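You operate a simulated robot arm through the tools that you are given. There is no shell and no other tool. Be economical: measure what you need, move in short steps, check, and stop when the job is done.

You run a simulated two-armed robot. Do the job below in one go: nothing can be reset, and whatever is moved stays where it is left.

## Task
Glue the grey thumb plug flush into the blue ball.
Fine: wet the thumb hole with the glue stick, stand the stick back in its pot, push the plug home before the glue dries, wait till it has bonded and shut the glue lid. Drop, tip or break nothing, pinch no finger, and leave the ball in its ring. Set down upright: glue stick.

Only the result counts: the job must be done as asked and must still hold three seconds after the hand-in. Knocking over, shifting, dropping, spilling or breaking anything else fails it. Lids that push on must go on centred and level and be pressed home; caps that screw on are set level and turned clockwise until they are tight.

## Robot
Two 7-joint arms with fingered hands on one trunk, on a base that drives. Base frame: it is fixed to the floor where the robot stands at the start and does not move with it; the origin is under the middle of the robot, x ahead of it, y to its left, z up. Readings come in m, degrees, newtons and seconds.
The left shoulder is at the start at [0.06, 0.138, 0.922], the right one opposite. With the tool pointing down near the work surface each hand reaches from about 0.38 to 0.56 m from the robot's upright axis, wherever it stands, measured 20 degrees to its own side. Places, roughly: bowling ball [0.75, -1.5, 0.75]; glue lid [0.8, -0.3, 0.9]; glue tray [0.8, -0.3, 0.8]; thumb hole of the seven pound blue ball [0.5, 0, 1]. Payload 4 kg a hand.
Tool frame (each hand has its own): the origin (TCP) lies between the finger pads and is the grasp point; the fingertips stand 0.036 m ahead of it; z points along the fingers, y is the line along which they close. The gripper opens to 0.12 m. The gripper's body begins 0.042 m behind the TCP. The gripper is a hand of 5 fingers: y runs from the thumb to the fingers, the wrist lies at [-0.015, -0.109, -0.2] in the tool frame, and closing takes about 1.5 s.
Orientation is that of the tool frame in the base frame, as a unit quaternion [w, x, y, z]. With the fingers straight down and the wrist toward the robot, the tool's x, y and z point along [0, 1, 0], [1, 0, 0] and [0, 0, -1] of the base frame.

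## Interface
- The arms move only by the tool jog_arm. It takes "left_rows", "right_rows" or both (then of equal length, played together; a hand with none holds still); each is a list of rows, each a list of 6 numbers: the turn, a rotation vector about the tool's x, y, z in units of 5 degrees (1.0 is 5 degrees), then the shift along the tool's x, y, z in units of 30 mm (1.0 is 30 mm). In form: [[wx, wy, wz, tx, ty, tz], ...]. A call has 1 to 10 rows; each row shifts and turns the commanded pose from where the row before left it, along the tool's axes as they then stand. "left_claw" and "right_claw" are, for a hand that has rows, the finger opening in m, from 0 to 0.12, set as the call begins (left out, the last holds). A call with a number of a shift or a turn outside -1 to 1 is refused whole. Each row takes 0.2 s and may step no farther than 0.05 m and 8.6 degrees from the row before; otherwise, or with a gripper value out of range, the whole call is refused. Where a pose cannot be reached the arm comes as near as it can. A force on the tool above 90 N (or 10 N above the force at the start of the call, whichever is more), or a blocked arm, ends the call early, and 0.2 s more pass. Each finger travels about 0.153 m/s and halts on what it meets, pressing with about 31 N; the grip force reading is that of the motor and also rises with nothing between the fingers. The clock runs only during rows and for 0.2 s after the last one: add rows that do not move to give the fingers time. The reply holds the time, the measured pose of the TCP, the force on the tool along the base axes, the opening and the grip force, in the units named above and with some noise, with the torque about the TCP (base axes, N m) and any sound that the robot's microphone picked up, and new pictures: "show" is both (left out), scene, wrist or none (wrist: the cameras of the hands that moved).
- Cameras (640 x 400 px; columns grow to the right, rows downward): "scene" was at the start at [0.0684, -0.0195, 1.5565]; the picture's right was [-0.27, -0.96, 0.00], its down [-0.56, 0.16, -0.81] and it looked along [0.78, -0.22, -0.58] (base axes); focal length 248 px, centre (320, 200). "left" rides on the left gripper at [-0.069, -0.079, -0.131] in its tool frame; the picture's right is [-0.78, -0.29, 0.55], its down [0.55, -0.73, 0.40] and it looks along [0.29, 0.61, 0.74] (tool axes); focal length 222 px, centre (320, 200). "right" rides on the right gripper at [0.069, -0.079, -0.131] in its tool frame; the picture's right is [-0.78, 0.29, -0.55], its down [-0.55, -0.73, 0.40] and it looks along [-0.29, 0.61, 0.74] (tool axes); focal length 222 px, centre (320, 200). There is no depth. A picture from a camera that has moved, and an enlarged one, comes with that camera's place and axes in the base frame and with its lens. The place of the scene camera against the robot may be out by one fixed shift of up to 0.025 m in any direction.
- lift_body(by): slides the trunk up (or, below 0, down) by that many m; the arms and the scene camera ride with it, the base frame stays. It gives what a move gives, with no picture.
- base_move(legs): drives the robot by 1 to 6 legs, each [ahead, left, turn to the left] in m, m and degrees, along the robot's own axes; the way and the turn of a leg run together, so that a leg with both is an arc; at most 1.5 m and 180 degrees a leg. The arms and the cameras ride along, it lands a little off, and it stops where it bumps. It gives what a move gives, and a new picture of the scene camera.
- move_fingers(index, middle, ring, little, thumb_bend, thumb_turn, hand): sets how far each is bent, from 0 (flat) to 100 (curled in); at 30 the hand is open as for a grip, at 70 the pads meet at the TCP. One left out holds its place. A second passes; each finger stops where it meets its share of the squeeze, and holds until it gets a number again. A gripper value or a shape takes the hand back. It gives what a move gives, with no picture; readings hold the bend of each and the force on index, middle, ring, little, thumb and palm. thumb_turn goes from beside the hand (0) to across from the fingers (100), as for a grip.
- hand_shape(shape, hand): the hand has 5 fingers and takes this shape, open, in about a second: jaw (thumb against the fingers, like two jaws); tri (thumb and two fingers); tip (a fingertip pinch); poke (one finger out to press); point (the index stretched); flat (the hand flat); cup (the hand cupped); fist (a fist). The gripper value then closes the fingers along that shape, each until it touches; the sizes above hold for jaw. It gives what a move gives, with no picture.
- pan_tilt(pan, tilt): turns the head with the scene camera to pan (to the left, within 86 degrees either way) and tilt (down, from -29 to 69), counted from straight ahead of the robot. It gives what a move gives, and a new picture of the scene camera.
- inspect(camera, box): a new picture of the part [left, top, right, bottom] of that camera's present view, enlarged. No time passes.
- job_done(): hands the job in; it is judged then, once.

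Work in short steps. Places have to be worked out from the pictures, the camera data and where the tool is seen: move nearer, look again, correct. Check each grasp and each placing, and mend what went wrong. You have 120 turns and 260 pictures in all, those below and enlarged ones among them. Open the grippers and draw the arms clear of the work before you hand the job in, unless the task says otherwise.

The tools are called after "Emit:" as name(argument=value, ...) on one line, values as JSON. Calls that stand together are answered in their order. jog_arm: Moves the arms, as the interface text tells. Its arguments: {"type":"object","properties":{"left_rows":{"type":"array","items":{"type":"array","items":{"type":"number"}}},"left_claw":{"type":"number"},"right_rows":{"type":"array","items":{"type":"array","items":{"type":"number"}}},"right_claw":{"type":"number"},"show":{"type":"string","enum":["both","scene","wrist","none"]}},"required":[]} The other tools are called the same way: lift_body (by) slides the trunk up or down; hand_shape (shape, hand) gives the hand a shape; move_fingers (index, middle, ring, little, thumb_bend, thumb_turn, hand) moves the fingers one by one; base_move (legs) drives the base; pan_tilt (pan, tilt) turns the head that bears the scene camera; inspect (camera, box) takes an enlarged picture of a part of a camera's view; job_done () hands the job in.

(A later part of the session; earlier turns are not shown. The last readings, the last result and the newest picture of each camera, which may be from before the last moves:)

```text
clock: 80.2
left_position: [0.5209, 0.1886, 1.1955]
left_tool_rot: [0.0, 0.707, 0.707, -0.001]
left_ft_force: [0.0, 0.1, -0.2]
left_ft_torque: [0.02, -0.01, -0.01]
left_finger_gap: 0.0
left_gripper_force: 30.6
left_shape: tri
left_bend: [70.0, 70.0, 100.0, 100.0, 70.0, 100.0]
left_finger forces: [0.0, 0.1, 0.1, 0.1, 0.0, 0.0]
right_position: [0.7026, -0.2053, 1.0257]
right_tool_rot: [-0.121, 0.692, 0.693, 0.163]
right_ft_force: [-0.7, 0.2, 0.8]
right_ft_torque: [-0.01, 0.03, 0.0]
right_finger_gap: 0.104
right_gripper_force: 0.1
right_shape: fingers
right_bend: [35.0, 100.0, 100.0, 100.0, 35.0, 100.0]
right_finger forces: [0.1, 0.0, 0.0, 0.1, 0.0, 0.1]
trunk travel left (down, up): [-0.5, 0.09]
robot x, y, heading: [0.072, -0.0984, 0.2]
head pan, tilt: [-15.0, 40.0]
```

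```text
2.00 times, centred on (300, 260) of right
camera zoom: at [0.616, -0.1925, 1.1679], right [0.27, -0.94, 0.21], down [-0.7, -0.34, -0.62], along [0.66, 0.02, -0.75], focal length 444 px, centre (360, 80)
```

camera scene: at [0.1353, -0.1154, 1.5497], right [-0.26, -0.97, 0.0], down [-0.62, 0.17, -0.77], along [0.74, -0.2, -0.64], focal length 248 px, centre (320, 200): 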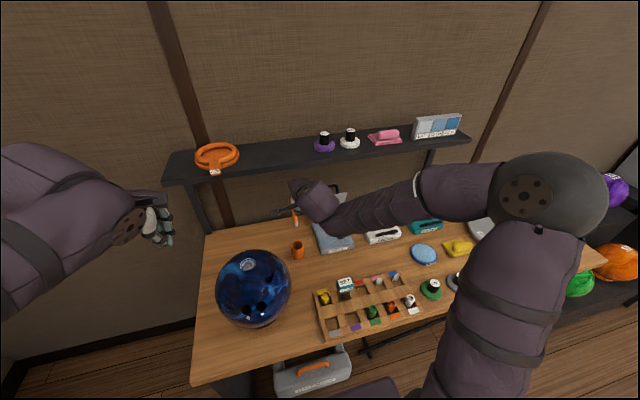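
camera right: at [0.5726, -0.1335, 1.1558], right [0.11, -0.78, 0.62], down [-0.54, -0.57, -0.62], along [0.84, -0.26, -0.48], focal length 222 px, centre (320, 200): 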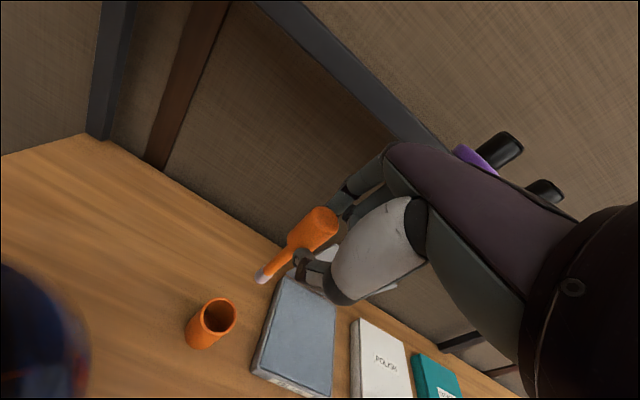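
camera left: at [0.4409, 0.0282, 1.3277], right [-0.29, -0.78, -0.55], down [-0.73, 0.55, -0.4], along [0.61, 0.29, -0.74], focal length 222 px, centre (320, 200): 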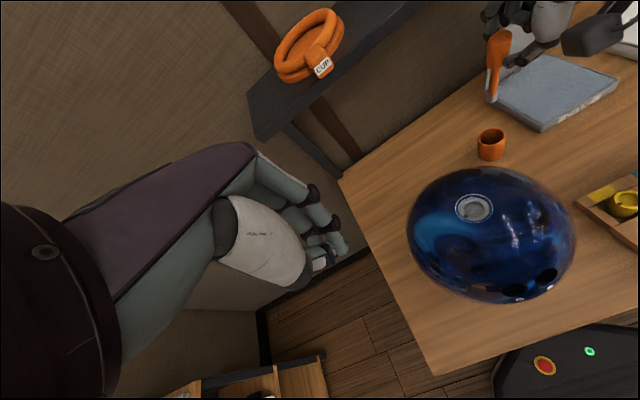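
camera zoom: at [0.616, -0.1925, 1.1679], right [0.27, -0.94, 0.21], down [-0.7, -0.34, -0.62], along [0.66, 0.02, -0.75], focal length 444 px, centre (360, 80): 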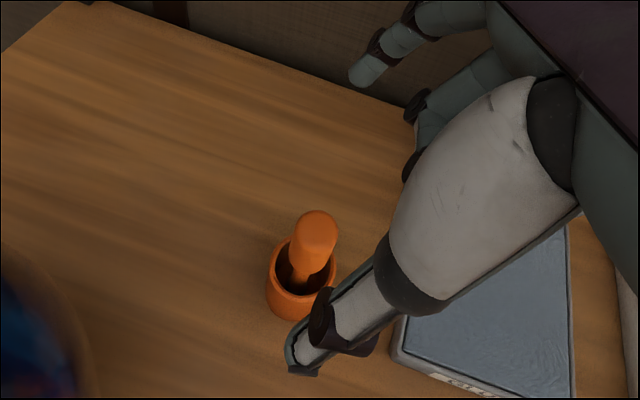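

The glue stick stands upright in its pot. Next the glue lid: I retract the right hand to neutral in front of the tray and view the lid from there.

Emit:
jog_arm(right_rows=[[0, 0, 0, 0, -0.5, -0.5], [0, -0.77, 0, -0.8, -0.6, -0.2], [0, -0.77, 0, -0.8, -0.6, -0.2], [0, -0.77, 0, -0.8, -0.6, -0.2], [0, -0.77, 0, -0.8, -0.6, 0], [0, -0.77, 0, -0.8, -0.6, 0], [0, -0.77, 0, -0.8, -0.6, 0], [0, 0, 0, -0.6, 0, 0]], show="both")

Emit:
inspect(camera="scene", box=[290, 170, 380, 260])

```text
clock: 82.0
left_position: [0.5214, 0.1907, 1.1964]
left_tool_rot: [0.0, 0.707, 0.707, 0.0]
left_ft_force: [0.0, 0.1, -0.6]
left_ft_torque: [-0.04, 0.02, 0.0]
left_finger_gap: 0.0
left_gripper_force: 31.3
left_shape: tri
left_bend: [70.0, 70.0, 100.0, 100.0, 70.0, 100.0]
left_finger forces: [0.0, 0.0, 0.1, 0.1, 0.1, 0.1]
right_position: [0.5795, -0.3738, 1.0155]
right_tool_rot: [0.021, 0.709, 0.704, 0.022]
right_ft_force: [0.7, 0.8, -0.9]
right_ft_torque: [0.01, -0.01, -0.01]
right_finger_gap: 0.1038
right_gripper_force: 0.0
right_shape: fingers
right_bend: [35.0, 100.0, 100.0, 100.0, 35.0, 100.0]
right_finger forces: [0.0, 0.0, 0.0, 0.0, 0.0, 0.1]
trunk travel left (down, up): [-0.5, 0.09]
robot x, y, heading: [0.0719, -0.097, -0.1]
head pan, tilt: [-15.0, 40.0]
camera scene: at [0.1358, -0.1156, 1.5496], right [-0.26, -0.97, 0.0], down [-0.62, 0.17, -0.77], along [0.74, -0.2, -0.64], focal length 248 px, centre (320, 200)
camera right: at [0.493, -0.304, 1.1397], right [0.25, -0.79, 0.56], down [-0.71, -0.54, -0.44], along [0.65, -0.29, -0.7], focal length 222 px, centre (320, 200)
```

scene: 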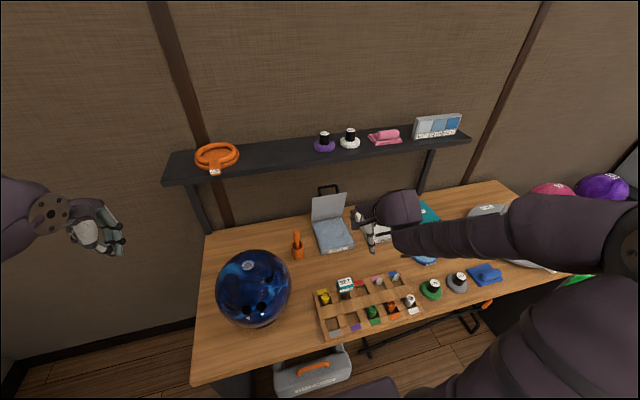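
right: 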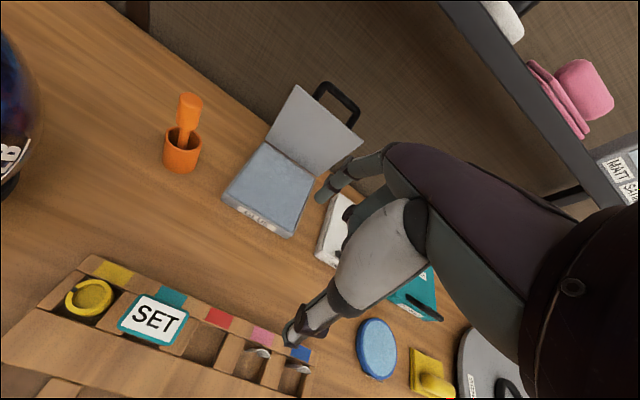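

```text
4.44 times, centred on (335, 215) of scene
camera zoom: at [0.1358, -0.1156, 1.5496], right [-0.26, -0.97, 0.0], down [-0.62, 0.17, -0.77], along [0.74, -0.2, -0.64], focal length 1103 px, centre (253, 133)
```

zoom: 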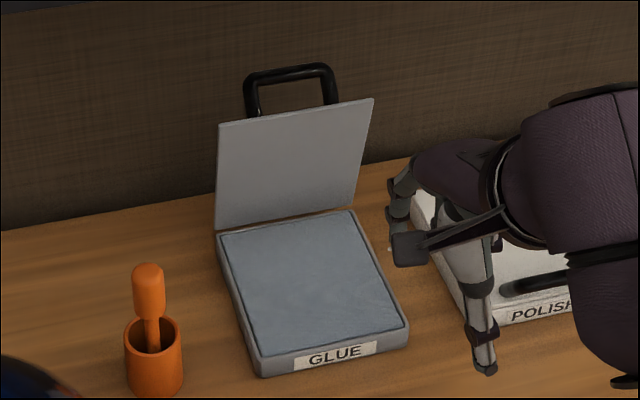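

I zoom the lid from both wrist cameras to triangulate it.

Emit:
inspect(camera="right", box=[215, 70, 375, 240])

Emit:
inspect(camera="left", box=[480, 0, 640, 120])

```text
2.35 times, centred on (295, 155) of right
camera zoom: at [0.493, -0.304, 1.1397], right [0.25, -0.79, 0.56], down [-0.71, -0.54, -0.44], along [0.65, -0.29, -0.7], focal length 523 px, centre (379, 306)
```

zoom: 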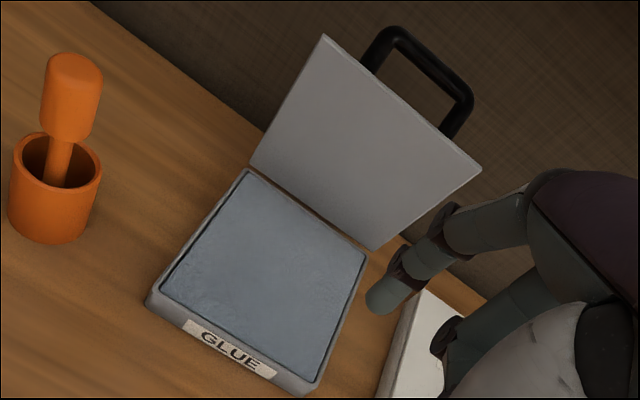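

```text
3.33 times, centred on (560, 60) of left
camera zoom: at [0.442, 0.1201, 1.3267], right [-0.29, -0.78, -0.55], down [-0.73, 0.55, -0.4], along [0.61, 0.29, -0.74], focal length 740 px, centre (-480, 667)
```

zoom: 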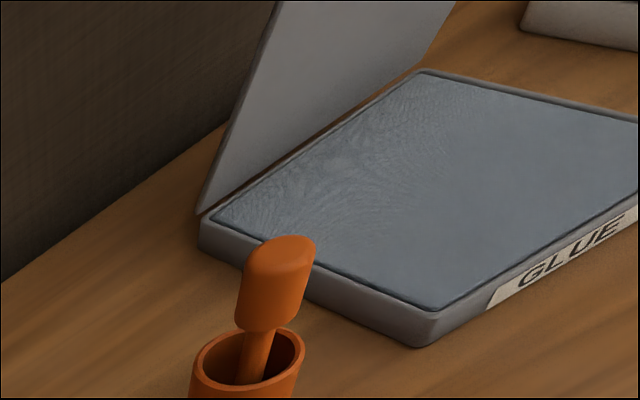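

Lid: hinge ≈(0.86, z 0.805), free edge ≈(0.825, z 0.962), y −0.28…−0.4165; handle bar ≈(0.857,-0.348,0.979). The shelf (x≥0.81, z≈1.11) limits me, so I'll pitch the hand forward ~45° and pull the handle with a hooked index. I set the hand shape and pitch well in front.

Emit:
hand_shape(hand="right", shape="poke")

Emit:
move_fingers(hand="right", index=55)

Emit:
jog_arm(right_rows=[[-0.9, 0, 0, 0, 0, -0.8], [-0.9, 0, 0, 0, 0, -0.8], [-0.9, 0, 0, 0, 0, -0.5], [-0.9, 0, 0, 0, 0, 0], [-0.9, 0, 0, 0, 0, 0], [-0.9, 0, 0, 0, 0, 0], [-0.9, 0, 0, 0, 0, 0], [-0.9, 0, 0, 0, 0, 0], [-0.9, 0, 0, 0, 0, 0]], show="both")

Emit:
inspect(camera="right", box=[200, 140, 460, 340])

Emit:
inspect(camera="scene", box=[290, 150, 450, 270])

```text
clock: 82.9
left_position: [0.5211, 0.1907, 1.1965]
left_tool_rot: [0.0, 0.707, 0.707, 0.0]
left_ft_force: [-0.5, 0.5, 0.3]
left_ft_torque: [-0.01, 0.02, 0.02]
left_finger_gap: 0.0002
left_gripper_force: 30.8
left_shape: tri
left_bend: [70.0, 70.0, 100.0, 100.0, 70.0, 100.0]
left_finger forces: [0.1, 0.1, 0.1, 0.1, 0.0, 0.0]
right_position: [0.5788, -0.3739, 1.0138]
right_tool_rot: [0.021, 0.71, 0.703, 0.022]
right_ft_force: [-0.1, -0.6, 0.0]
right_ft_torque: [0.0, 0.0, 0.01]
right_finger_gap: 0.0
right_gripper_force: 0.2
right_shape: poke
right_bend: [70.0, 70.0, 99.0, 99.0, 100.0, 100.0]
right_finger forces: [0.1, 0.0, 0.0, 0.1, 0.0, 0.1]
trunk travel left (down, up): [-0.5, 0.09]
robot x, y, heading: [0.0674, -0.0984, 0.1]
head pan, tilt: [-15.0, 40.0]
```

```text
clock: 83.9
left_position: [0.5207, 0.19, 1.1966]
left_tool_rot: [0.001, 0.708, 0.707, 0.0]
left_ft_force: [-0.6, -0.6, 0.8]
left_ft_torque: [-0.03, -0.01, -0.02]
left_finger_gap: 0.0002
left_gripper_force: 30.6
left_shape: tri
left_bend: [70.0, 70.0, 100.0, 100.0, 70.0, 100.0]
left_finger forces: [0.1, 0.0, 0.1, 0.0, 0.0, 0.1]
right_position: [0.5786, -0.3736, 1.0154]
right_tool_rot: [0.02, 0.71, 0.704, 0.021]
right_ft_force: [0.8, 0.2, -0.3]
right_ft_torque: [0.02, -0.02, -0.02]
right_finger_gap: 0.0461
right_gripper_force: 0.2
right_shape: fingers
right_bend: [55.0, 70.0, 99.0, 99.0, 100.0, 100.0]
right_finger forces: [0.1, 0.1, 0.1, 0.0, 0.1, 0.0]
trunk travel left (down, up): [-0.5, 0.09]
robot x, y, heading: [0.0709, -0.0996, -0.2]
head pan, tilt: [-15.0, 40.0]
```

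```text
clock: 85.9
left_position: [0.5214, 0.1895, 1.1953]
left_tool_rot: [0.0, 0.708, 0.706, 0.0]
left_ft_force: [-0.4, -0.1, -0.1]
left_ft_torque: [0.0, 0.01, -0.01]
left_finger_gap: 0.0001
left_gripper_force: 31.1
left_shape: tri
left_bend: [70.0, 70.0, 100.0, 100.0, 70.0, 100.0]
left_finger forces: [0.1, 0.0, 0.1, 0.1, 0.0, 0.0]
right_position: [0.6109, -0.3901, 1.0938]
right_tool_rot: [0.264, 0.66, 0.653, 0.263]
right_ft_force: [-0.1, -0.4, 0.3]
right_ft_torque: [0.01, -0.01, 0.03]
right_finger_gap: 0.0461
right_gripper_force: 0.0
right_shape: fingers
right_bend: [55.0, 70.0, 99.0, 99.0, 100.0, 100.0]
right_finger forces: [0.1, 0.0, 0.0, 0.1, 0.0, 0.0]
right hand out of reach, approached as far as the arm can: row 6, 7, 8, 9
trunk travel left (down, up): [-0.5, 0.09]
robot x, y, heading: [0.0711, -0.0955, 0.1]
head pan, tilt: [-15.0, 40.0]
camera scene: at [0.1364, -0.1161, 1.5497], right [-0.26, -0.97, 0.0], down [-0.62, 0.17, -0.77], along [0.74, -0.2, -0.64], focal length 248 px, centre (320, 200)
camera right: at [0.4643, -0.3196, 1.1323], right [-0.18, -0.78, 0.59], down [-0.26, -0.55, -0.8], along [0.95, -0.29, -0.11], focal length 222 px, centre (320, 200)
```

scene: 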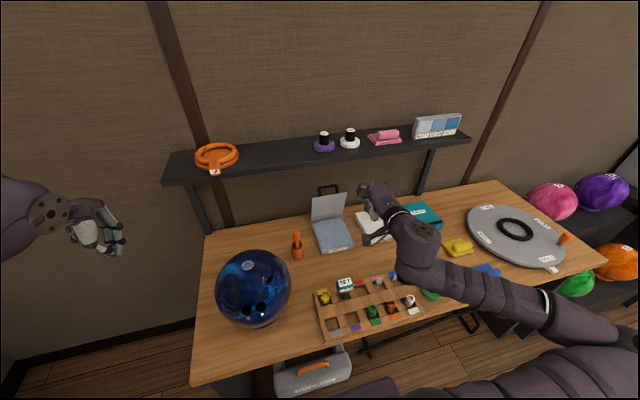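
right: 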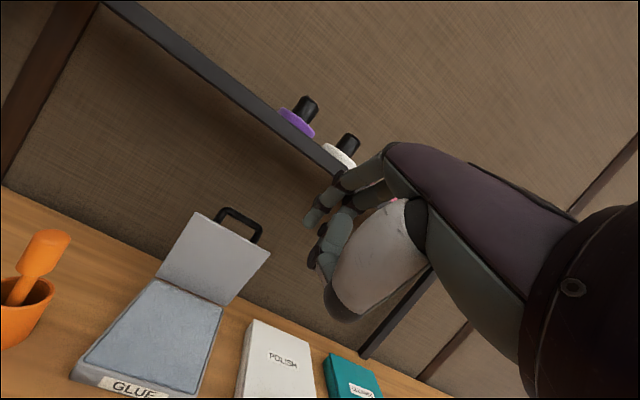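

```text
2.00 times, centred on (330, 240) of right
camera zoom: at [0.4643, -0.3196, 1.1323], right [-0.18, -0.78, 0.59], down [-0.26, -0.55, -0.8], along [0.95, -0.29, -0.11], focal length 444 px, centre (300, 120)
```

zoom: 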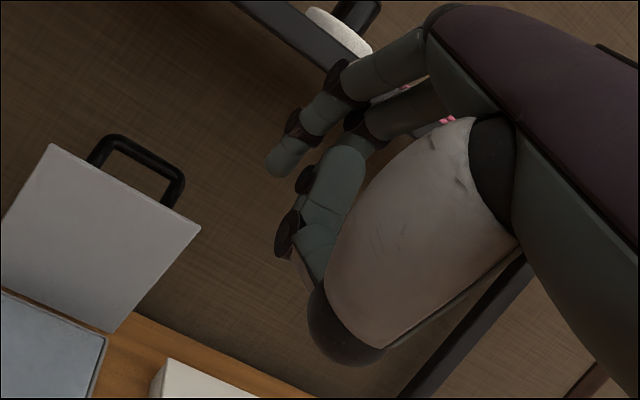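

```text
3.33 times, centred on (370, 210) of scene
camera zoom: at [0.1364, -0.1161, 1.5497], right [-0.26, -0.97, 0.0], down [-0.62, 0.17, -0.77], along [0.74, -0.2, -0.64], focal length 827 px, centre (153, 167)
```

zoom: 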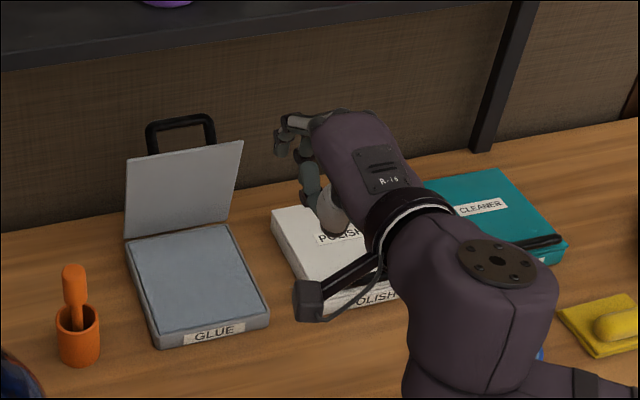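

The curled fist would foul the handle in that pose. Better: sweep the lid from behind with a straight index coming from the right side (finger pointing left behind the lid), staying outside the lid all the time. For reach I first drive the base 0.35 m to the right.

Emit:
base_move(legs=[[0, -0.35, 0]])

Emit:
hand_shape(hand="right", shape="point")

```text
clock: 88.2
left_position: [0.5205, -0.1596, 1.1963]
left_tool_rot: [-0.001, 0.707, 0.707, 0.002]
left_ft_force: [-0.3, 0.1, 0.1]
left_ft_torque: [0.03, 0.02, 0.01]
left_finger_gap: 0.0003
left_gripper_force: 31.3
left_shape: tri
left_bend: [70.0, 70.0, 100.0, 100.0, 70.0, 100.0]
left_finger forces: [0.1, 0.1, 0.0, 0.0, 0.1, 0.0]
right_position: [0.611, -0.7395, 1.0931]
right_tool_rot: [0.265, 0.659, 0.652, 0.264]
right_ft_force: [0.1, -0.3, -0.6]
right_ft_torque: [0.05, 0.03, 0.01]
right_finger_gap: 0.046
right_gripper_force: 0.0
right_shape: fingers
right_bend: [55.0, 70.0, 99.0, 99.0, 100.0, 100.0]
right_finger forces: [0.0, 0.1, 0.0, 0.1, 0.0, 0.1]
trunk travel left (down, up): [-0.5, 0.09]
robot x, y, heading: [0.0715, -0.4455, -0.2]
head pan, tilt: [-15.0, 40.0]
camera scene: at [0.1354, -0.4658, 1.5496], right [-0.26, -0.97, 0.0], down [-0.62, 0.17, -0.77], along [0.74, -0.2, -0.64], focal length 248 px, centre (320, 200)
```

scene: 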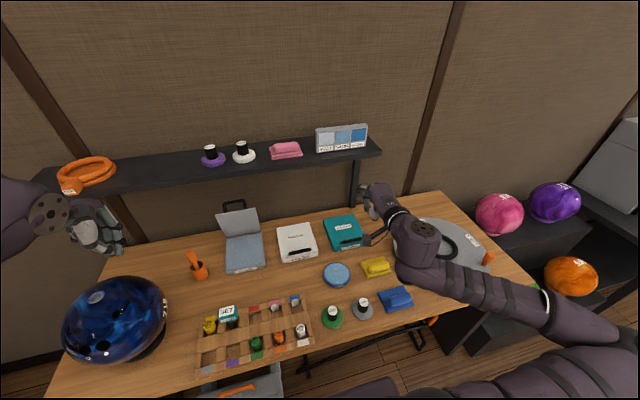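

```text
clock: 89.1
left_position: [0.521, -0.1587, 1.1957]
left_tool_rot: [0.0, 0.707, 0.707, -0.001]
left_ft_force: [-0.6, -0.4, -0.1]
left_ft_torque: [-0.01, 0.0, 0.03]
left_finger_gap: 0.0001
left_gripper_force: 31.6
left_shape: tri
left_bend: [70.0, 70.0, 100.0, 100.0, 70.0, 100.0]
left_finger forces: [0.0, 0.1, 0.0, 0.1, 0.1, 0.1]
right_position: [0.6108, -0.7385, 1.0937]
right_tool_rot: [0.265, 0.659, 0.653, 0.264]
right_ft_force: [-0.6, 0.3, 0.0]
right_ft_torque: [0.0, -0.01, -0.02]
right_finger_gap: 0.1143
right_gripper_force: 0.0
right_shape: point
right_bend: [31.0, 100.0, 100.0, 100.0, 99.0, 88.0]
right_finger forces: [0.0, 0.1, 0.1, 0.0, 0.0, 0.0]
trunk travel left (down, up): [-0.5, 0.09]
robot x, y, heading: [0.0743, -0.4436, -0.2]
head pan, tilt: [-15.0, 40.0]
```

Now I bring the right hand back to straight-down, then roll it 90° so the index points left.

Emit:
jog_arm(right_rows=[[0.97, 0, 0, 0, 0, 0], [0.97, 0, 0, 0, 0, 0], [0.97, 0, 0, 0, 0, 0], [0.97, 0, 0, 0, 0, 0], [0.97, 0, 0, 0, 0, 0], [0.97, 0, 0, 0, 0, 0], [0.97, 0, 0, 0, 0, 0], [0.97, 0, 0, 0, 0, 0], [0.97, 0, 0, 0, 0, 0], [0, 0, 0, 0, 0, 0]], show="none")

Emit:
jog_arm(right_rows=[[0, 1, 0, 0, 0, 0], [0, 1, 0, 0, 0, 0], [0, 1, 0, 0, 0, 0], [0, 1, 0, 0, 0, 0], [0, 1, 0, 0, 0, 0], [0, 1, 0, 0, 0, 0], [0, 1, 0, 0, 0, 0], [0, 1, 0, 0, 0, 0], [0, 1, 0, 0, 0, 0], [0, 1, 0, 0, 0, 0]], show="none")

Emit:
jog_arm(right_rows=[[0, 1, 0, 0, 0, 0], [0, 1, 0, 0, 0, 0], [0, 1, 0, 0, 0, 0], [0, 1, 0, 0, 0, 0], [0, 1, 0, 0, 0, 0], [0, 1, 0, 0, 0, 0], [0, 1, 0, 0, 0, 0], [0, 1, 0, 0, 0, 0], [0, 0, 0, 0, 0, 0]], show="both")

```text
clock: 91.3
left_position: [0.5205, -0.1588, 1.1964]
left_tool_rot: [0.0, 0.708, 0.706, 0.0]
left_ft_force: [-0.8, -1.8, -0.1]
left_ft_torque: [0.01, -0.01, -0.02]
left_finger_gap: 0.0001
left_gripper_force: 31.1
left_shape: tri
left_bend: [70.0, 70.0, 100.0, 100.0, 70.0, 100.0]
left_finger forces: [0.0, 0.0, 0.1, 0.0, 0.0, 0.0]
right_position: [0.6096, -0.7372, 1.0951]
right_tool_rot: [0.001, 0.71, 0.705, 0.002]
right_ft_force: [0.5, 0.2, -0.3]
right_ft_torque: [0.0, 0.02, 0.01]
right_finger_gap: 0.1141
right_gripper_force: 0.0
right_shape: point
right_bend: [31.0, 100.0, 100.0, 100.0, 99.0, 88.0]
right_finger forces: [0.0, 0.0, 0.0, 0.0, 0.1, 0.1]
trunk travel left (down, up): [-0.5, 0.09]
robot x, y, heading: [0.0707, -0.4473, 0.2]
head pan, tilt: [-15.0, 40.0]
```

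```text
clock: 93.5
left_position: [0.5203, -0.1594, 1.1971]
left_tool_rot: [-0.001, 0.707, 0.707, 0.001]
left_ft_force: [0.2, -0.2, -0.6]
left_ft_torque: [0.01, 0.01, 0.03]
left_finger_gap: 0.0
left_gripper_force: 30.8
left_shape: tri
left_bend: [70.0, 70.0, 100.0, 100.0, 70.0, 100.0]
left_finger forces: [0.0, 0.1, 0.1, 0.0, 0.1, 0.1]
right_position: [0.6099, -0.7392, 1.0931]
right_tool_rot: [-0.297, 0.642, 0.639, 0.302]
right_ft_force: [-0.7, 0.2, -0.5]
right_ft_torque: [-0.02, -0.01, 0.01]
right_finger_gap: 0.1142
right_gripper_force: 0.1
right_shape: point
right_bend: [31.0, 100.0, 100.0, 100.0, 99.0, 88.0]
right_finger forces: [0.1, 0.0, 0.0, 0.0, 0.0, 0.0]
trunk travel left (down, up): [-0.5, 0.09]
robot x, y, heading: [0.0713, -0.4459, 0.2]
head pan, tilt: [-15.0, 40.0]
```

```text
clock: 95.5
left_position: [0.5201, -0.1588, 1.196]
left_tool_rot: [0.0, 0.707, 0.707, 0.0]
left_ft_force: [-0.7, 0.3, 0.8]
left_ft_torque: [-0.03, -0.03, -0.03]
left_finger_gap: 0.0001
left_gripper_force: 30.7
left_shape: tri
left_bend: [70.0, 70.0, 100.0, 100.0, 70.0, 100.0]
left_finger forces: [0.1, 0.0, 0.0, 0.0, 0.0, 0.1]
right_position: [0.6103, -0.739, 1.0941]
right_tool_rot: [-0.498, 0.499, 0.499, 0.504]
right_ft_force: [1.5, -0.1, 0.0]
right_ft_torque: [-0.05, 0.01, 0.03]
right_finger_gap: 0.1141
right_gripper_force: 0.0
right_shape: point
right_bend: [31.0, 100.0, 100.0, 100.0, 99.0, 88.0]
right_finger forces: [0.0, 0.0, 0.0, 0.0, 0.0, 0.1]
trunk travel left (down, up): [-0.5, 0.09]
robot x, y, heading: [0.0722, -0.4466, -0.0]
head pan, tilt: [-15.0, 40.0]
camera scene: at [0.1354, -0.4647, 1.5497], right [-0.26, -0.97, 0.0], down [-0.62, 0.17, -0.77], along [0.74, -0.2, -0.64], focal length 248 px, centre (320, 200)
camera right: at [0.531, -0.8696, 1.1622], right [0.29, -0.55, -0.79], down [-0.73, 0.4, -0.55], along [0.62, 0.73, -0.28], focal length 222 px, centre (320, 200)
```

scene: 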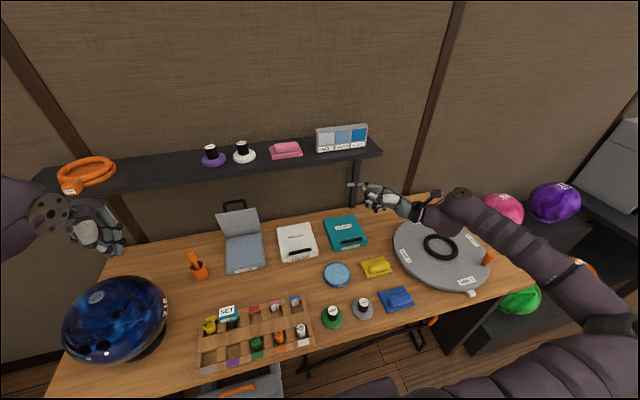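
right: 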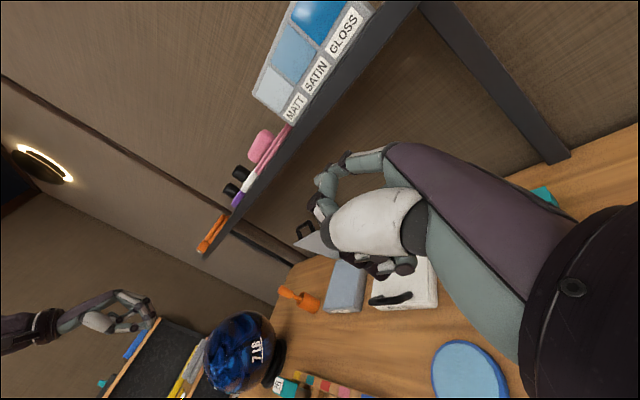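

The hand points left now. I check where exactly the index lies in the hand frame.

Emit:
inspect(camera="right", box=[270, 120, 430, 290])

Emit:
inspect(camera="scene", box=[330, 160, 460, 240])

```text
2.35 times, centred on (350, 205) of right
camera zoom: at [0.531, -0.8696, 1.1622], right [0.29, -0.55, -0.79], down [-0.73, 0.4, -0.55], along [0.62, 0.73, -0.28], focal length 523 px, centre (249, 188)
```

zoom: 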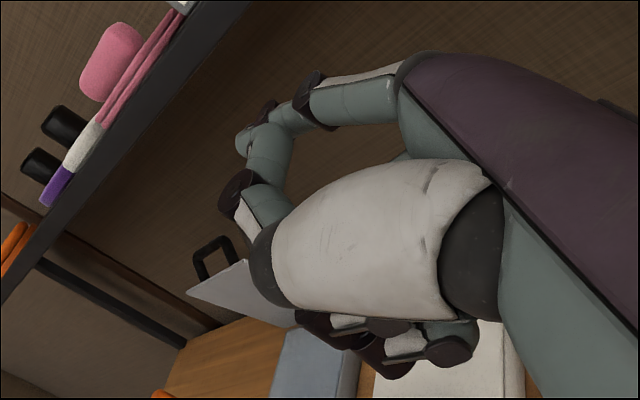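

```text
4.92 times, centred on (395, 200) of scene
camera zoom: at [0.1354, -0.4647, 1.5497], right [-0.26, -0.97, 0.0], down [-0.62, 0.17, -0.77], along [0.74, -0.2, -0.64], focal length 1222 px, centre (-49, 200)
```

zoom: 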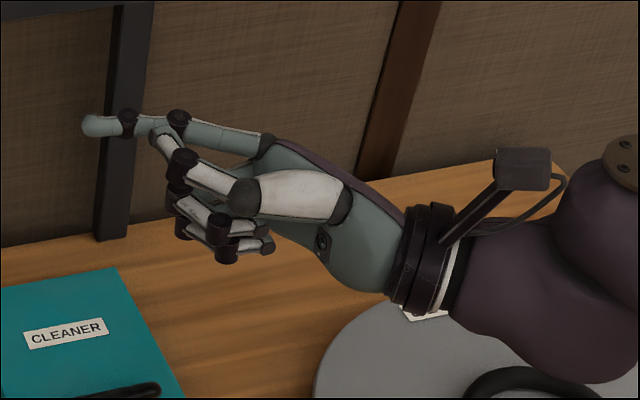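

Index: tip at ≈(+0.078, +0.040, +0.016) from TCP in base axes, last 45 mm parallel to y. I lower, then move in to just right of and behind the lid plane.

Emit:
jog_arm(right_rows=[[0, 0, 0, -0.95, 0, 0], [0, 0, 0, -0.95, 0, 0], [0, 0, 0, -0.95, 0, 0], [0, 0, 0, -0.95, 0, 0], [0, 0, 0, -0.2, 0.9, 0.9], [0, 0, 0, -0.2, 0.9, 0.9], [0, 0, 0, -0.2, 0.9, 0.9], [0, 0, 0, -0.2, 0.95, 0.9], [0, 0, 0, -0.2, 0.95, 0.9], [0, 0, 0, 0, 0.95, 0.9]], show="both")

Emit:
inspect(camera="scene", box=[200, 170, 350, 280])

Emit:
inspect(camera="right", box=[160, 120, 400, 340])

```text
clock: 97.7
left_position: [0.52, -0.1571, 1.1956]
left_tool_rot: [0.0, 0.707, 0.707, 0.0]
left_ft_force: [0.2, 0.7, -0.8]
left_ft_torque: [-0.04, -0.01, 0.03]
left_finger_gap: 0.0003
left_gripper_force: 30.9
left_shape: tri
left_bend: [70.0, 70.0, 100.0, 100.0, 70.0, 100.0]
left_finger forces: [0.0, 0.1, 0.0, 0.1, 0.0, 0.0]
right_position: [0.7782, -0.5768, 0.9494]
right_tool_rot: [-0.498, 0.5, 0.498, 0.503]
right_ft_force: [-0.2, -0.2, 0.9]
right_ft_torque: [-0.02, 0.0, -0.02]
right_finger_gap: 0.1141
right_gripper_force: 0.1
right_shape: point
right_bend: [31.0, 100.0, 100.0, 100.0, 99.0, 88.0]
right_finger forces: [0.0, 0.0, 0.0, 0.0, 0.1, 0.1]
trunk travel left (down, up): [-0.5, 0.09]
robot x, y, heading: [0.0683, -0.4456, 0.0]
head pan, tilt: [-15.0, 40.0]
camera scene: at [0.136, -0.4642, 1.5496], right [-0.26, -0.97, 0.0], down [-0.62, 0.17, -0.77], along [0.74, -0.2, -0.64], focal length 248 px, centre (320, 200)
camera right: at [0.6988, -0.7077, 1.0181], right [0.29, -0.55, -0.78], down [-0.73, 0.4, -0.55], along [0.62, 0.73, -0.28], focal length 222 px, centre (320, 200)
```

scene: 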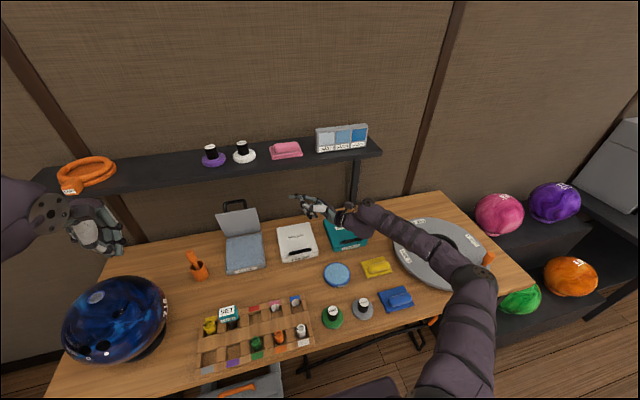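
right: 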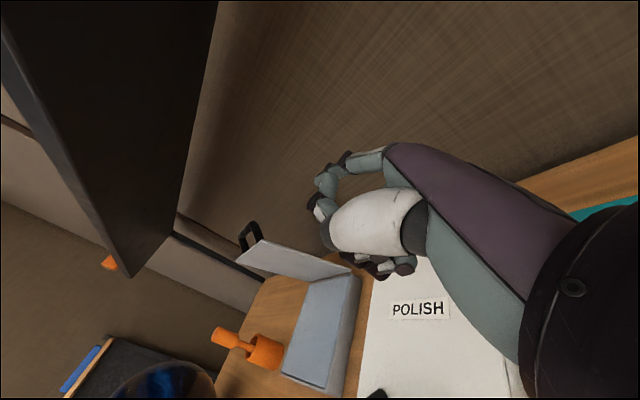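

```text
3.64 times, centred on (275, 225) of scene
camera zoom: at [0.136, -0.4642, 1.5496], right [-0.26, -0.97, 0.0], down [-0.62, 0.17, -0.77], along [0.74, -0.2, -0.64], focal length 902 px, centre (484, 109)
```

zoom: 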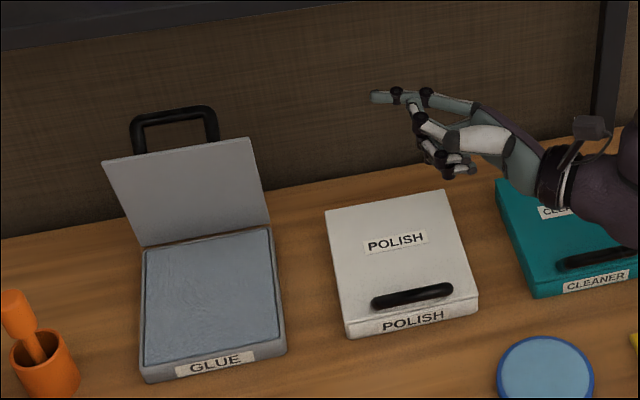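

```text
1.82 times, centred on (280, 230) of right
camera zoom: at [0.6988, -0.7077, 1.0181], right [0.29, -0.55, -0.78], down [-0.73, 0.4, -0.55], along [0.62, 0.73, -0.28], focal length 404 px, centre (393, 146)
```

zoom: 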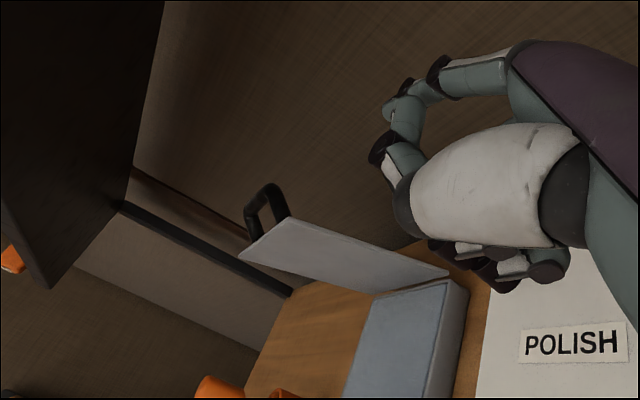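

The geometry checks: lid edge TR (0.828, z 0.963), hinge (0.859, z 0.807). I slide the finger in behind the right part of the lid.

Emit:
jog_arm(right_rows=[[0, 0, 0, -0.13, 0.05, 0.97], [0, 0, 0, -0.13, 0.05, 0.97], [0, 0, 0, -0.13, 0.05, 0.97], [0, 0, 0, -0.13, 0.05, 0.97], [0, 0, 0, 0, 0, 0.97], [0, 0, 0, 0, 0, 0]], show="none")

Emit:
inspect(camera="scene", box=[200, 180, 320, 280])

Emit:
inspect(camera="right", box=[200, 130, 400, 310])

```text
clock: 99.1
left_position: [0.5213, -0.1587, 1.1947]
left_tool_rot: [0.0, 0.707, 0.707, 0.0]
left_ft_force: [-0.3, 0.2, 0.2]
left_ft_torque: [0.01, 0.01, 0.0]
left_finger_gap: 0.0003
left_gripper_force: 31.0
left_shape: tri
left_bend: [70.0, 70.0, 100.0, 100.0, 70.0, 100.0]
left_finger forces: [0.0, 0.0, 0.0, 0.0, 0.0, 0.0]
right_position: [0.7574, -0.4578, 0.9499]
right_tool_rot: [-0.498, 0.501, 0.499, 0.503]
right_ft_force: [-0.5, 0.0, 1.0]
right_ft_torque: [-0.01, 0.01, 0.01]
right_finger_gap: 0.1142
right_gripper_force: 0.1
right_shape: point
right_bend: [31.0, 100.0, 100.0, 100.0, 99.0, 88.0]
right_finger forces: [0.0, 0.0, 0.0, 0.1, 0.0, 0.0]
right hand out of reach, approached as far as the arm can: row 3, 4, 5
trunk travel left (down, up): [-0.5, 0.09]
robot x, y, heading: [0.0678, -0.4449, -0.2]
head pan, tilt: [-15.0, 40.0]
```

```text
4.00 times, centred on (260, 230) of scene
camera zoom: at [0.1357, -0.4647, 1.5496], right [-0.26, -0.97, 0.0], down [-0.62, 0.17, -0.77], along [0.74, -0.2, -0.64], focal length 993 px, centre (560, 80)
```

zoom: 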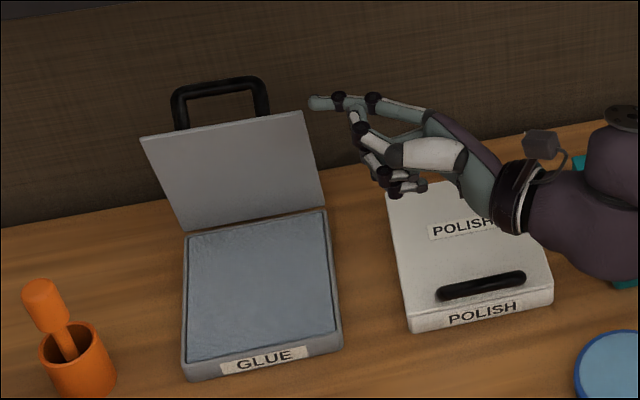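

```text
2.22 times, centred on (300, 220) of right
camera zoom: at [0.6774, -0.5886, 1.0178], right [0.29, -0.55, -0.78], down [-0.73, 0.4, -0.55], along [0.62, 0.73, -0.28], focal length 494 px, centre (364, 156)
```

zoom: 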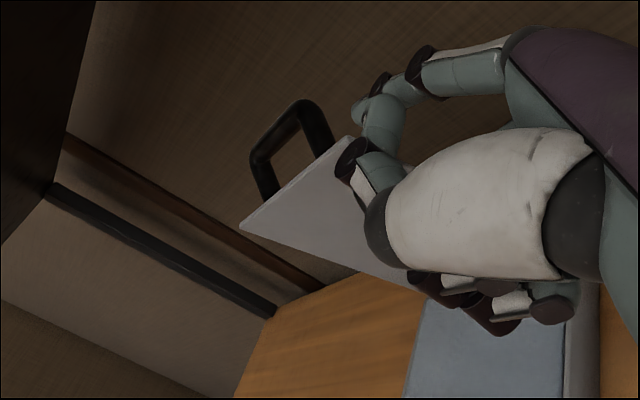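

The arm cannot reach that far left from here in this posture. I drive another 0.2 m to the right so the forearm comes straight from the side.

Emit:
jog_arm(right_rows=[[0, 0, 0, 0.3, 0, -1], [0, 0, 0, 0.3, 0, -1], [0, 0, 0, 0, 0, -1]], show="none")

Emit:
base_move(legs=[[0, -0.2, 0]])

```text
clock: 99.9
left_position: [0.5211, -0.1588, 1.1957]
left_tool_rot: [0.0, 0.707, 0.708, 0.0]
left_ft_force: [-1.2, 0.2, -0.3]
left_ft_torque: [0.0, 0.04, 0.04]
left_finger_gap: 0.0001
left_gripper_force: 30.7
left_shape: tri
left_bend: [70.0, 70.0, 100.0, 100.0, 70.0, 100.0]
left_finger forces: [0.1, 0.0, 0.0, 0.0, 0.0, 0.0]
right_position: [0.7547, -0.5465, 0.9688]
right_tool_rot: [-0.499, 0.5, 0.499, 0.503]
right_ft_force: [0.6, 0.1, -1.1]
right_ft_torque: [-0.01, -0.01, 0.04]
right_finger_gap: 0.1141
right_gripper_force: 0.0
right_shape: point
right_bend: [31.0, 100.0, 100.0, 100.0, 99.0, 88.0]
right_finger forces: [0.1, 0.0, 0.1, 0.0, 0.1, 0.0]
trunk travel left (down, up): [-0.5, 0.09]
robot x, y, heading: [0.0648, -0.4447, 0.3]
head pan, tilt: [-15.0, 40.0]
```

```text
clock: 101.5
left_position: [0.5214, -0.3634, 1.1968]
left_tool_rot: [-0.001, 0.708, 0.707, 0.0]
left_ft_force: [-0.2, 0.2, -0.1]
left_ft_torque: [0.02, 0.01, 0.0]
left_finger_gap: 0.0
left_gripper_force: 31.2
left_shape: tri
left_bend: [70.0, 70.0, 100.0, 100.0, 70.0, 100.0]
left_finger forces: [0.1, 0.1, 0.0, 0.1, 0.0, 0.0]
right_position: [0.7554, -0.7508, 0.9677]
right_tool_rot: [-0.498, 0.5, 0.498, 0.504]
right_ft_force: [-0.1, 0.0, 0.0]
right_ft_torque: [-0.02, -0.04, 0.01]
right_finger_gap: 0.1142
right_gripper_force: 0.1
right_shape: point
right_bend: [31.0, 100.0, 100.0, 100.0, 99.0, 88.0]
right_finger forces: [0.0, 0.0, 0.0, 0.0, 0.0, 0.1]
trunk travel left (down, up): [-0.5, 0.09]
robot x, y, heading: [0.0696, -0.6504, -0.1]
head pan, tilt: [-15.0, 40.0]
camera scene: at [0.1352, -0.6685, 1.5496], right [-0.26, -0.97, 0.0], down [-0.62, 0.17, -0.77], along [0.74, -0.2, -0.64], focal length 248 px, centre (320, 200)
```

scene: 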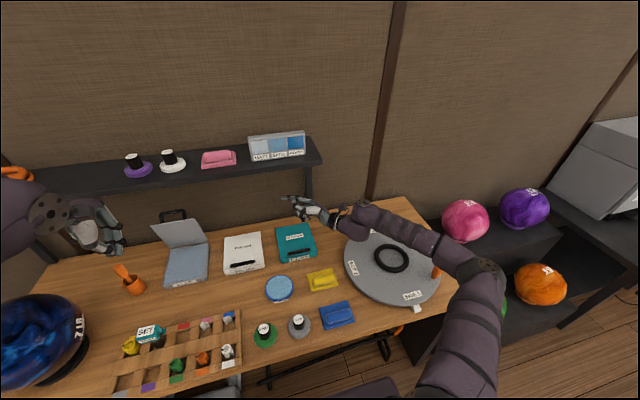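

I mis-signed that: the posture needs the wrist further right of the shoulder, so the base should stand further left (≈ −0.30). I retract the hand toward me first, then drive back left.

Emit:
jog_arm(right_rows=[[0, 0, 0, 0.5, -1, 0], [0, 0, 0, 0.5, -1, 0], [0, 0, 0, 0.5, -1, 0], [0, 0, 0, 0.5, -1, 0], [0, 0, 0, 0.5, -1, 0], [0, 0, 0, 0, 0, -1], [0, 0, 0, 0, 0, -1], [0, 0, 0, 0, 0, 0]], show="none")

Emit:
base_move(legs=[[0, 0.35, 0]])

```text
clock: 103.3
left_position: [0.5211, -0.3616, 1.1965]
left_tool_rot: [0.0, 0.708, 0.706, 0.0]
left_ft_force: [0.0, -0.4, -0.2]
left_ft_torque: [-0.03, -0.02, -0.02]
left_finger_gap: 0.0
left_gripper_force: 31.1
left_shape: tri
left_bend: [70.0, 70.0, 100.0, 100.0, 70.0, 100.0]
left_finger forces: [0.0, 0.0, 0.0, 0.0, 0.0, 0.0]
right_position: [0.604, -0.8091, 1.0415]
right_tool_rot: [-0.497, 0.501, 0.498, 0.504]
right_ft_force: [-0.6, -1.2, 0.8]
right_ft_torque: [0.0, -0.02, 0.0]
right_finger_gap: 0.1143
right_gripper_force: 0.0
right_shape: point
right_bend: [31.0, 100.0, 100.0, 100.0, 99.0, 88.0]
right_finger forces: [0.0, 0.0, 0.0, 0.0, 0.0, 0.0]
trunk travel left (down, up): [-0.5, 0.09]
robot x, y, heading: [0.0723, -0.6474, -0.0]
head pan, tilt: [-15.0, 40.0]
```

```text
clock: 105.6
left_position: [0.5213, -0.0132, 1.1952]
left_tool_rot: [0.0, 0.707, 0.707, 0.0]
left_ft_force: [0.6, 0.9, -0.1]
left_ft_torque: [-0.02, -0.02, 0.05]
left_finger_gap: 0.0
left_gripper_force: 30.8
left_shape: tri
left_bend: [70.0, 70.0, 100.0, 100.0, 70.0, 100.0]
left_finger forces: [0.0, 0.0, 0.0, 0.0, 0.0, 0.0]
right_position: [0.6056, -0.4613, 1.042]
right_tool_rot: [-0.498, 0.501, 0.498, 0.502]
right_ft_force: [0.3, 0.5, -0.4]
right_ft_torque: [0.02, -0.02, 0.01]
right_finger_gap: 0.1145
right_gripper_force: 0.2
right_shape: point
right_bend: [31.0, 100.0, 100.0, 100.0, 99.0, 88.0]
right_finger forces: [0.0, 0.0, 0.1, 0.0, 0.1, 0.0]
trunk travel left (down, up): [-0.5, 0.09]
robot x, y, heading: [0.0732, -0.2998, -0.0]
head pan, tilt: [-15.0, 40.0]
camera scene: at [0.1356, -0.3191, 1.5497], right [-0.26, -0.97, 0.0], down [-0.62, 0.17, -0.77], along [0.74, -0.2, -0.64], focal length 248 px, centre (320, 200)
```

scene: 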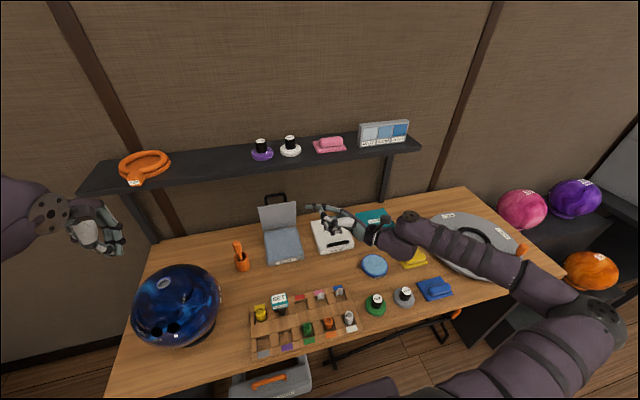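

Now I approach: slightly right, forward under shelf height, to behind the lid plane.

Emit:
jog_arm(right_rows=[[0, 0, 0, -0.6, 0, -1], [0, 0, 0, -0.6, 0.6, -0.4], [0, 0, 0, -0.6, 0.95, 0], [0, 0, 0, -0.6, 0.95, 0], [0, 0, 0, -0.6, 0.95, 0], [0, 0, 0, -0.6, 0.95, 0], [0, 0, 0, 0, 0.95, 0], [0, 0, 0, 0, 0.65, 0], [0, 0, 0, 0, 0, 0]], show="none")

Emit:
inspect(camera="scene", box=[230, 180, 370, 280])

Emit:
inspect(camera="right", box=[160, 120, 400, 340])

```text
clock: 107.6
left_position: [0.5203, -0.0135, 1.1965]
left_tool_rot: [0.0, 0.708, 0.707, 0.0]
left_ft_force: [-0.7, 0.0, -0.6]
left_ft_torque: [0.0, -0.01, 0.04]
left_finger_gap: 0.0001
left_gripper_force: 30.6
left_shape: tri
left_bend: [70.0, 70.0, 100.0, 100.0, 70.0, 100.0]
left_finger forces: [0.1, 0.0, 0.0, 0.0, 0.1, 0.1]
right_position: [0.7853, -0.5008, 0.9338]
right_tool_rot: [-0.497, 0.5, 0.499, 0.503]
right_ft_force: [0.5, 0.7, -0.7]
right_ft_torque: [0.01, 0.01, 0.02]
right_finger_gap: 0.1142
right_gripper_force: 0.0
right_shape: point
right_bend: [31.0, 100.0, 100.0, 100.0, 99.0, 88.0]
right_finger forces: [0.1, 0.0, 0.1, 0.0, 0.0, 0.0]
trunk travel left (down, up): [-0.5, 0.09]
robot x, y, heading: [0.0712, -0.3029, -0.0]
head pan, tilt: [-15.0, 40.0]
```

```text
4.00 times, centred on (300, 230) of scene
camera zoom: at [0.1356, -0.3202, 1.5496], right [-0.26, -0.97, 0.0], down [-0.62, 0.17, -0.77], along [0.74, -0.2, -0.64], focal length 993 px, centre (400, 80)
```

zoom: 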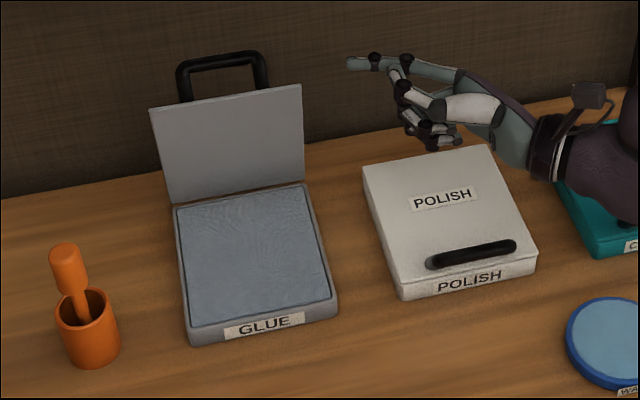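

```text
1.82 times, centred on (280, 230) of right
camera zoom: at [0.7063, -0.6332, 1.0017], right [0.29, -0.55, -0.78], down [-0.73, 0.4, -0.55], along [0.62, 0.73, -0.28], focal length 404 px, centre (393, 146)
```

zoom: 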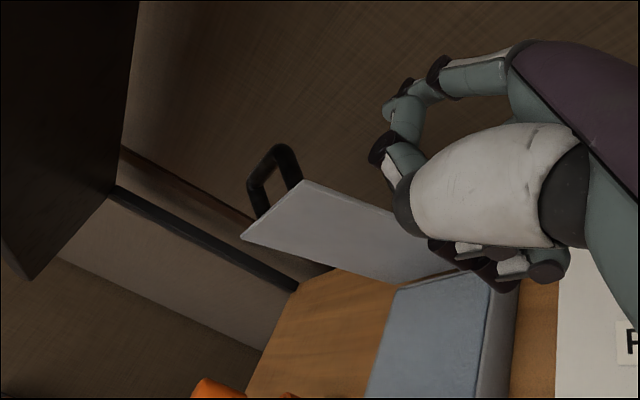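

Pose reached exactly. Slide left 66 mm so the fingertip gets behind the lid's right margin.

Emit:
jog_arm(right_rows=[[0, 0, 0, 0, 0, 0.75], [0, 0, 0, 0, 0, 0.75], [0, 0, 0, 0, 0, 0.75], [0, 0, 0, 0, 0, 0]], show="none")

Emit:
inspect(camera="scene", box=[250, 180, 350, 260])

Emit:
inspect(camera="right", box=[200, 130, 400, 310])

```text
clock: 108.6
left_position: [0.5207, -0.0126, 1.1961]
left_tool_rot: [0.0, 0.707, 0.707, 0.0]
left_ft_force: [-0.5, 0.1, 0.0]
left_ft_torque: [-0.02, 0.02, 0.0]
left_finger_gap: 0.0
left_gripper_force: 30.9
left_shape: tri
left_bend: [70.0, 70.0, 100.0, 100.0, 70.0, 100.0]
left_finger forces: [0.1, 0.0, 0.1, 0.0, 0.0, 0.0]
right_position: [0.7865, -0.4341, 0.9324]
right_tool_rot: [-0.498, 0.5, 0.499, 0.503]
right_ft_force: [0.5, 0.1, 0.2]
right_ft_torque: [0.02, -0.01, 0.01]
right_finger_gap: 0.1142
right_gripper_force: 0.1
right_shape: point
right_bend: [31.0, 100.0, 100.0, 100.0, 99.0, 88.0]
right_finger forces: [0.0, 0.0, 0.1, 0.1, 0.1, 0.0]
trunk travel left (down, up): [-0.5, 0.09]
robot x, y, heading: [0.0682, -0.3013, -0.0]
head pan, tilt: [-15.0, 40.0]
```

```text
5.00 times, centred on (300, 220) of scene
camera zoom: at [0.1356, -0.3202, 1.5496], right [-0.26, -0.97, 0.0], down [-0.62, 0.17, -0.77], along [0.74, -0.2, -0.64], focal length 1241 px, centre (420, 100)
```

zoom: 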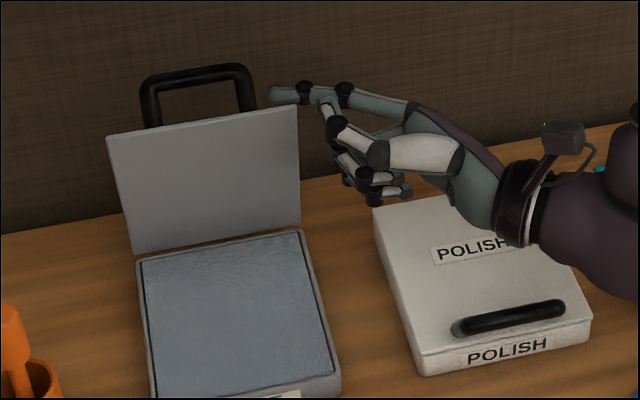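

```text
2.22 times, centred on (300, 220) of right
camera zoom: at [0.7058, -0.5664, 1.0008], right [0.29, -0.55, -0.78], down [-0.73, 0.4, -0.55], along [0.62, 0.73, -0.28], focal length 494 px, centre (364, 156)
```

zoom: 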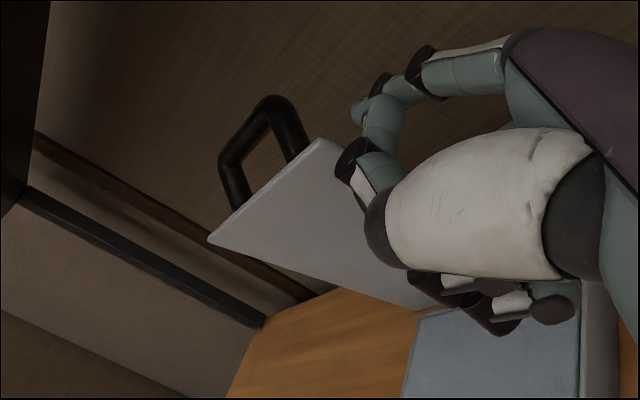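

The fingertip is behind the lid edge with ~20 mm overlap. I pull toward −x along the lid's arc, first part.

Emit:
jog_arm(right_rows=[[0, 0, 0, -0.07, -0.53, 0], [0, 0, 0, -0.1, -0.57, 0], [0, 0, 0, -0.1, -0.53, 0], [0, 0, 0, 0, 0, 0]], show="none")

Emit:
inspect(camera="scene", box=[250, 180, 350, 260])

```text
clock: 109.6
left_position: [0.5207, -0.0139, 1.1965]
left_tool_rot: [0.001, 0.707, 0.707, 0.0]
left_ft_force: [1.1, 0.0, 0.0]
left_ft_torque: [0.02, -0.01, 0.03]
left_finger_gap: 0.0
left_gripper_force: 30.3
left_shape: tri
left_bend: [70.0, 70.0, 100.0, 100.0, 70.0, 100.0]
left_finger forces: [0.0, 0.0, 0.0, 0.0, 0.0, 0.0]
right_position: [0.7379, -0.4356, 0.9258]
right_tool_rot: [-0.498, 0.501, 0.499, 0.503]
right_ft_force: [-0.5, -0.4, 0.2]
right_ft_torque: [0.01, -0.02, -0.03]
right_finger_gap: 0.0001
right_gripper_force: 0.0
right_shape: point
right_bend: [31.0, 100.0, 100.0, 100.0, 99.0, 88.0]
right_finger forces: [0.2, 0.0, 0.0, 0.1, 0.0, 0.0]
trunk travel left (down, up): [-0.5, 0.09]
robot x, y, heading: [0.0732, -0.3021, -0.1]
head pan, tilt: [-15.0, 40.0]
```

```text
5.00 times, centred on (300, 220) of scene
camera zoom: at [0.1357, -0.3201, 1.5496], right [-0.26, -0.97, 0.0], down [-0.62, 0.17, -0.77], along [0.74, -0.2, -0.64], focal length 1241 px, centre (420, 100)
```

zoom: 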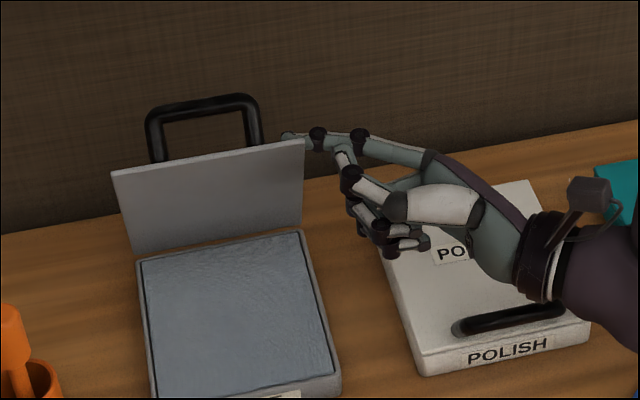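

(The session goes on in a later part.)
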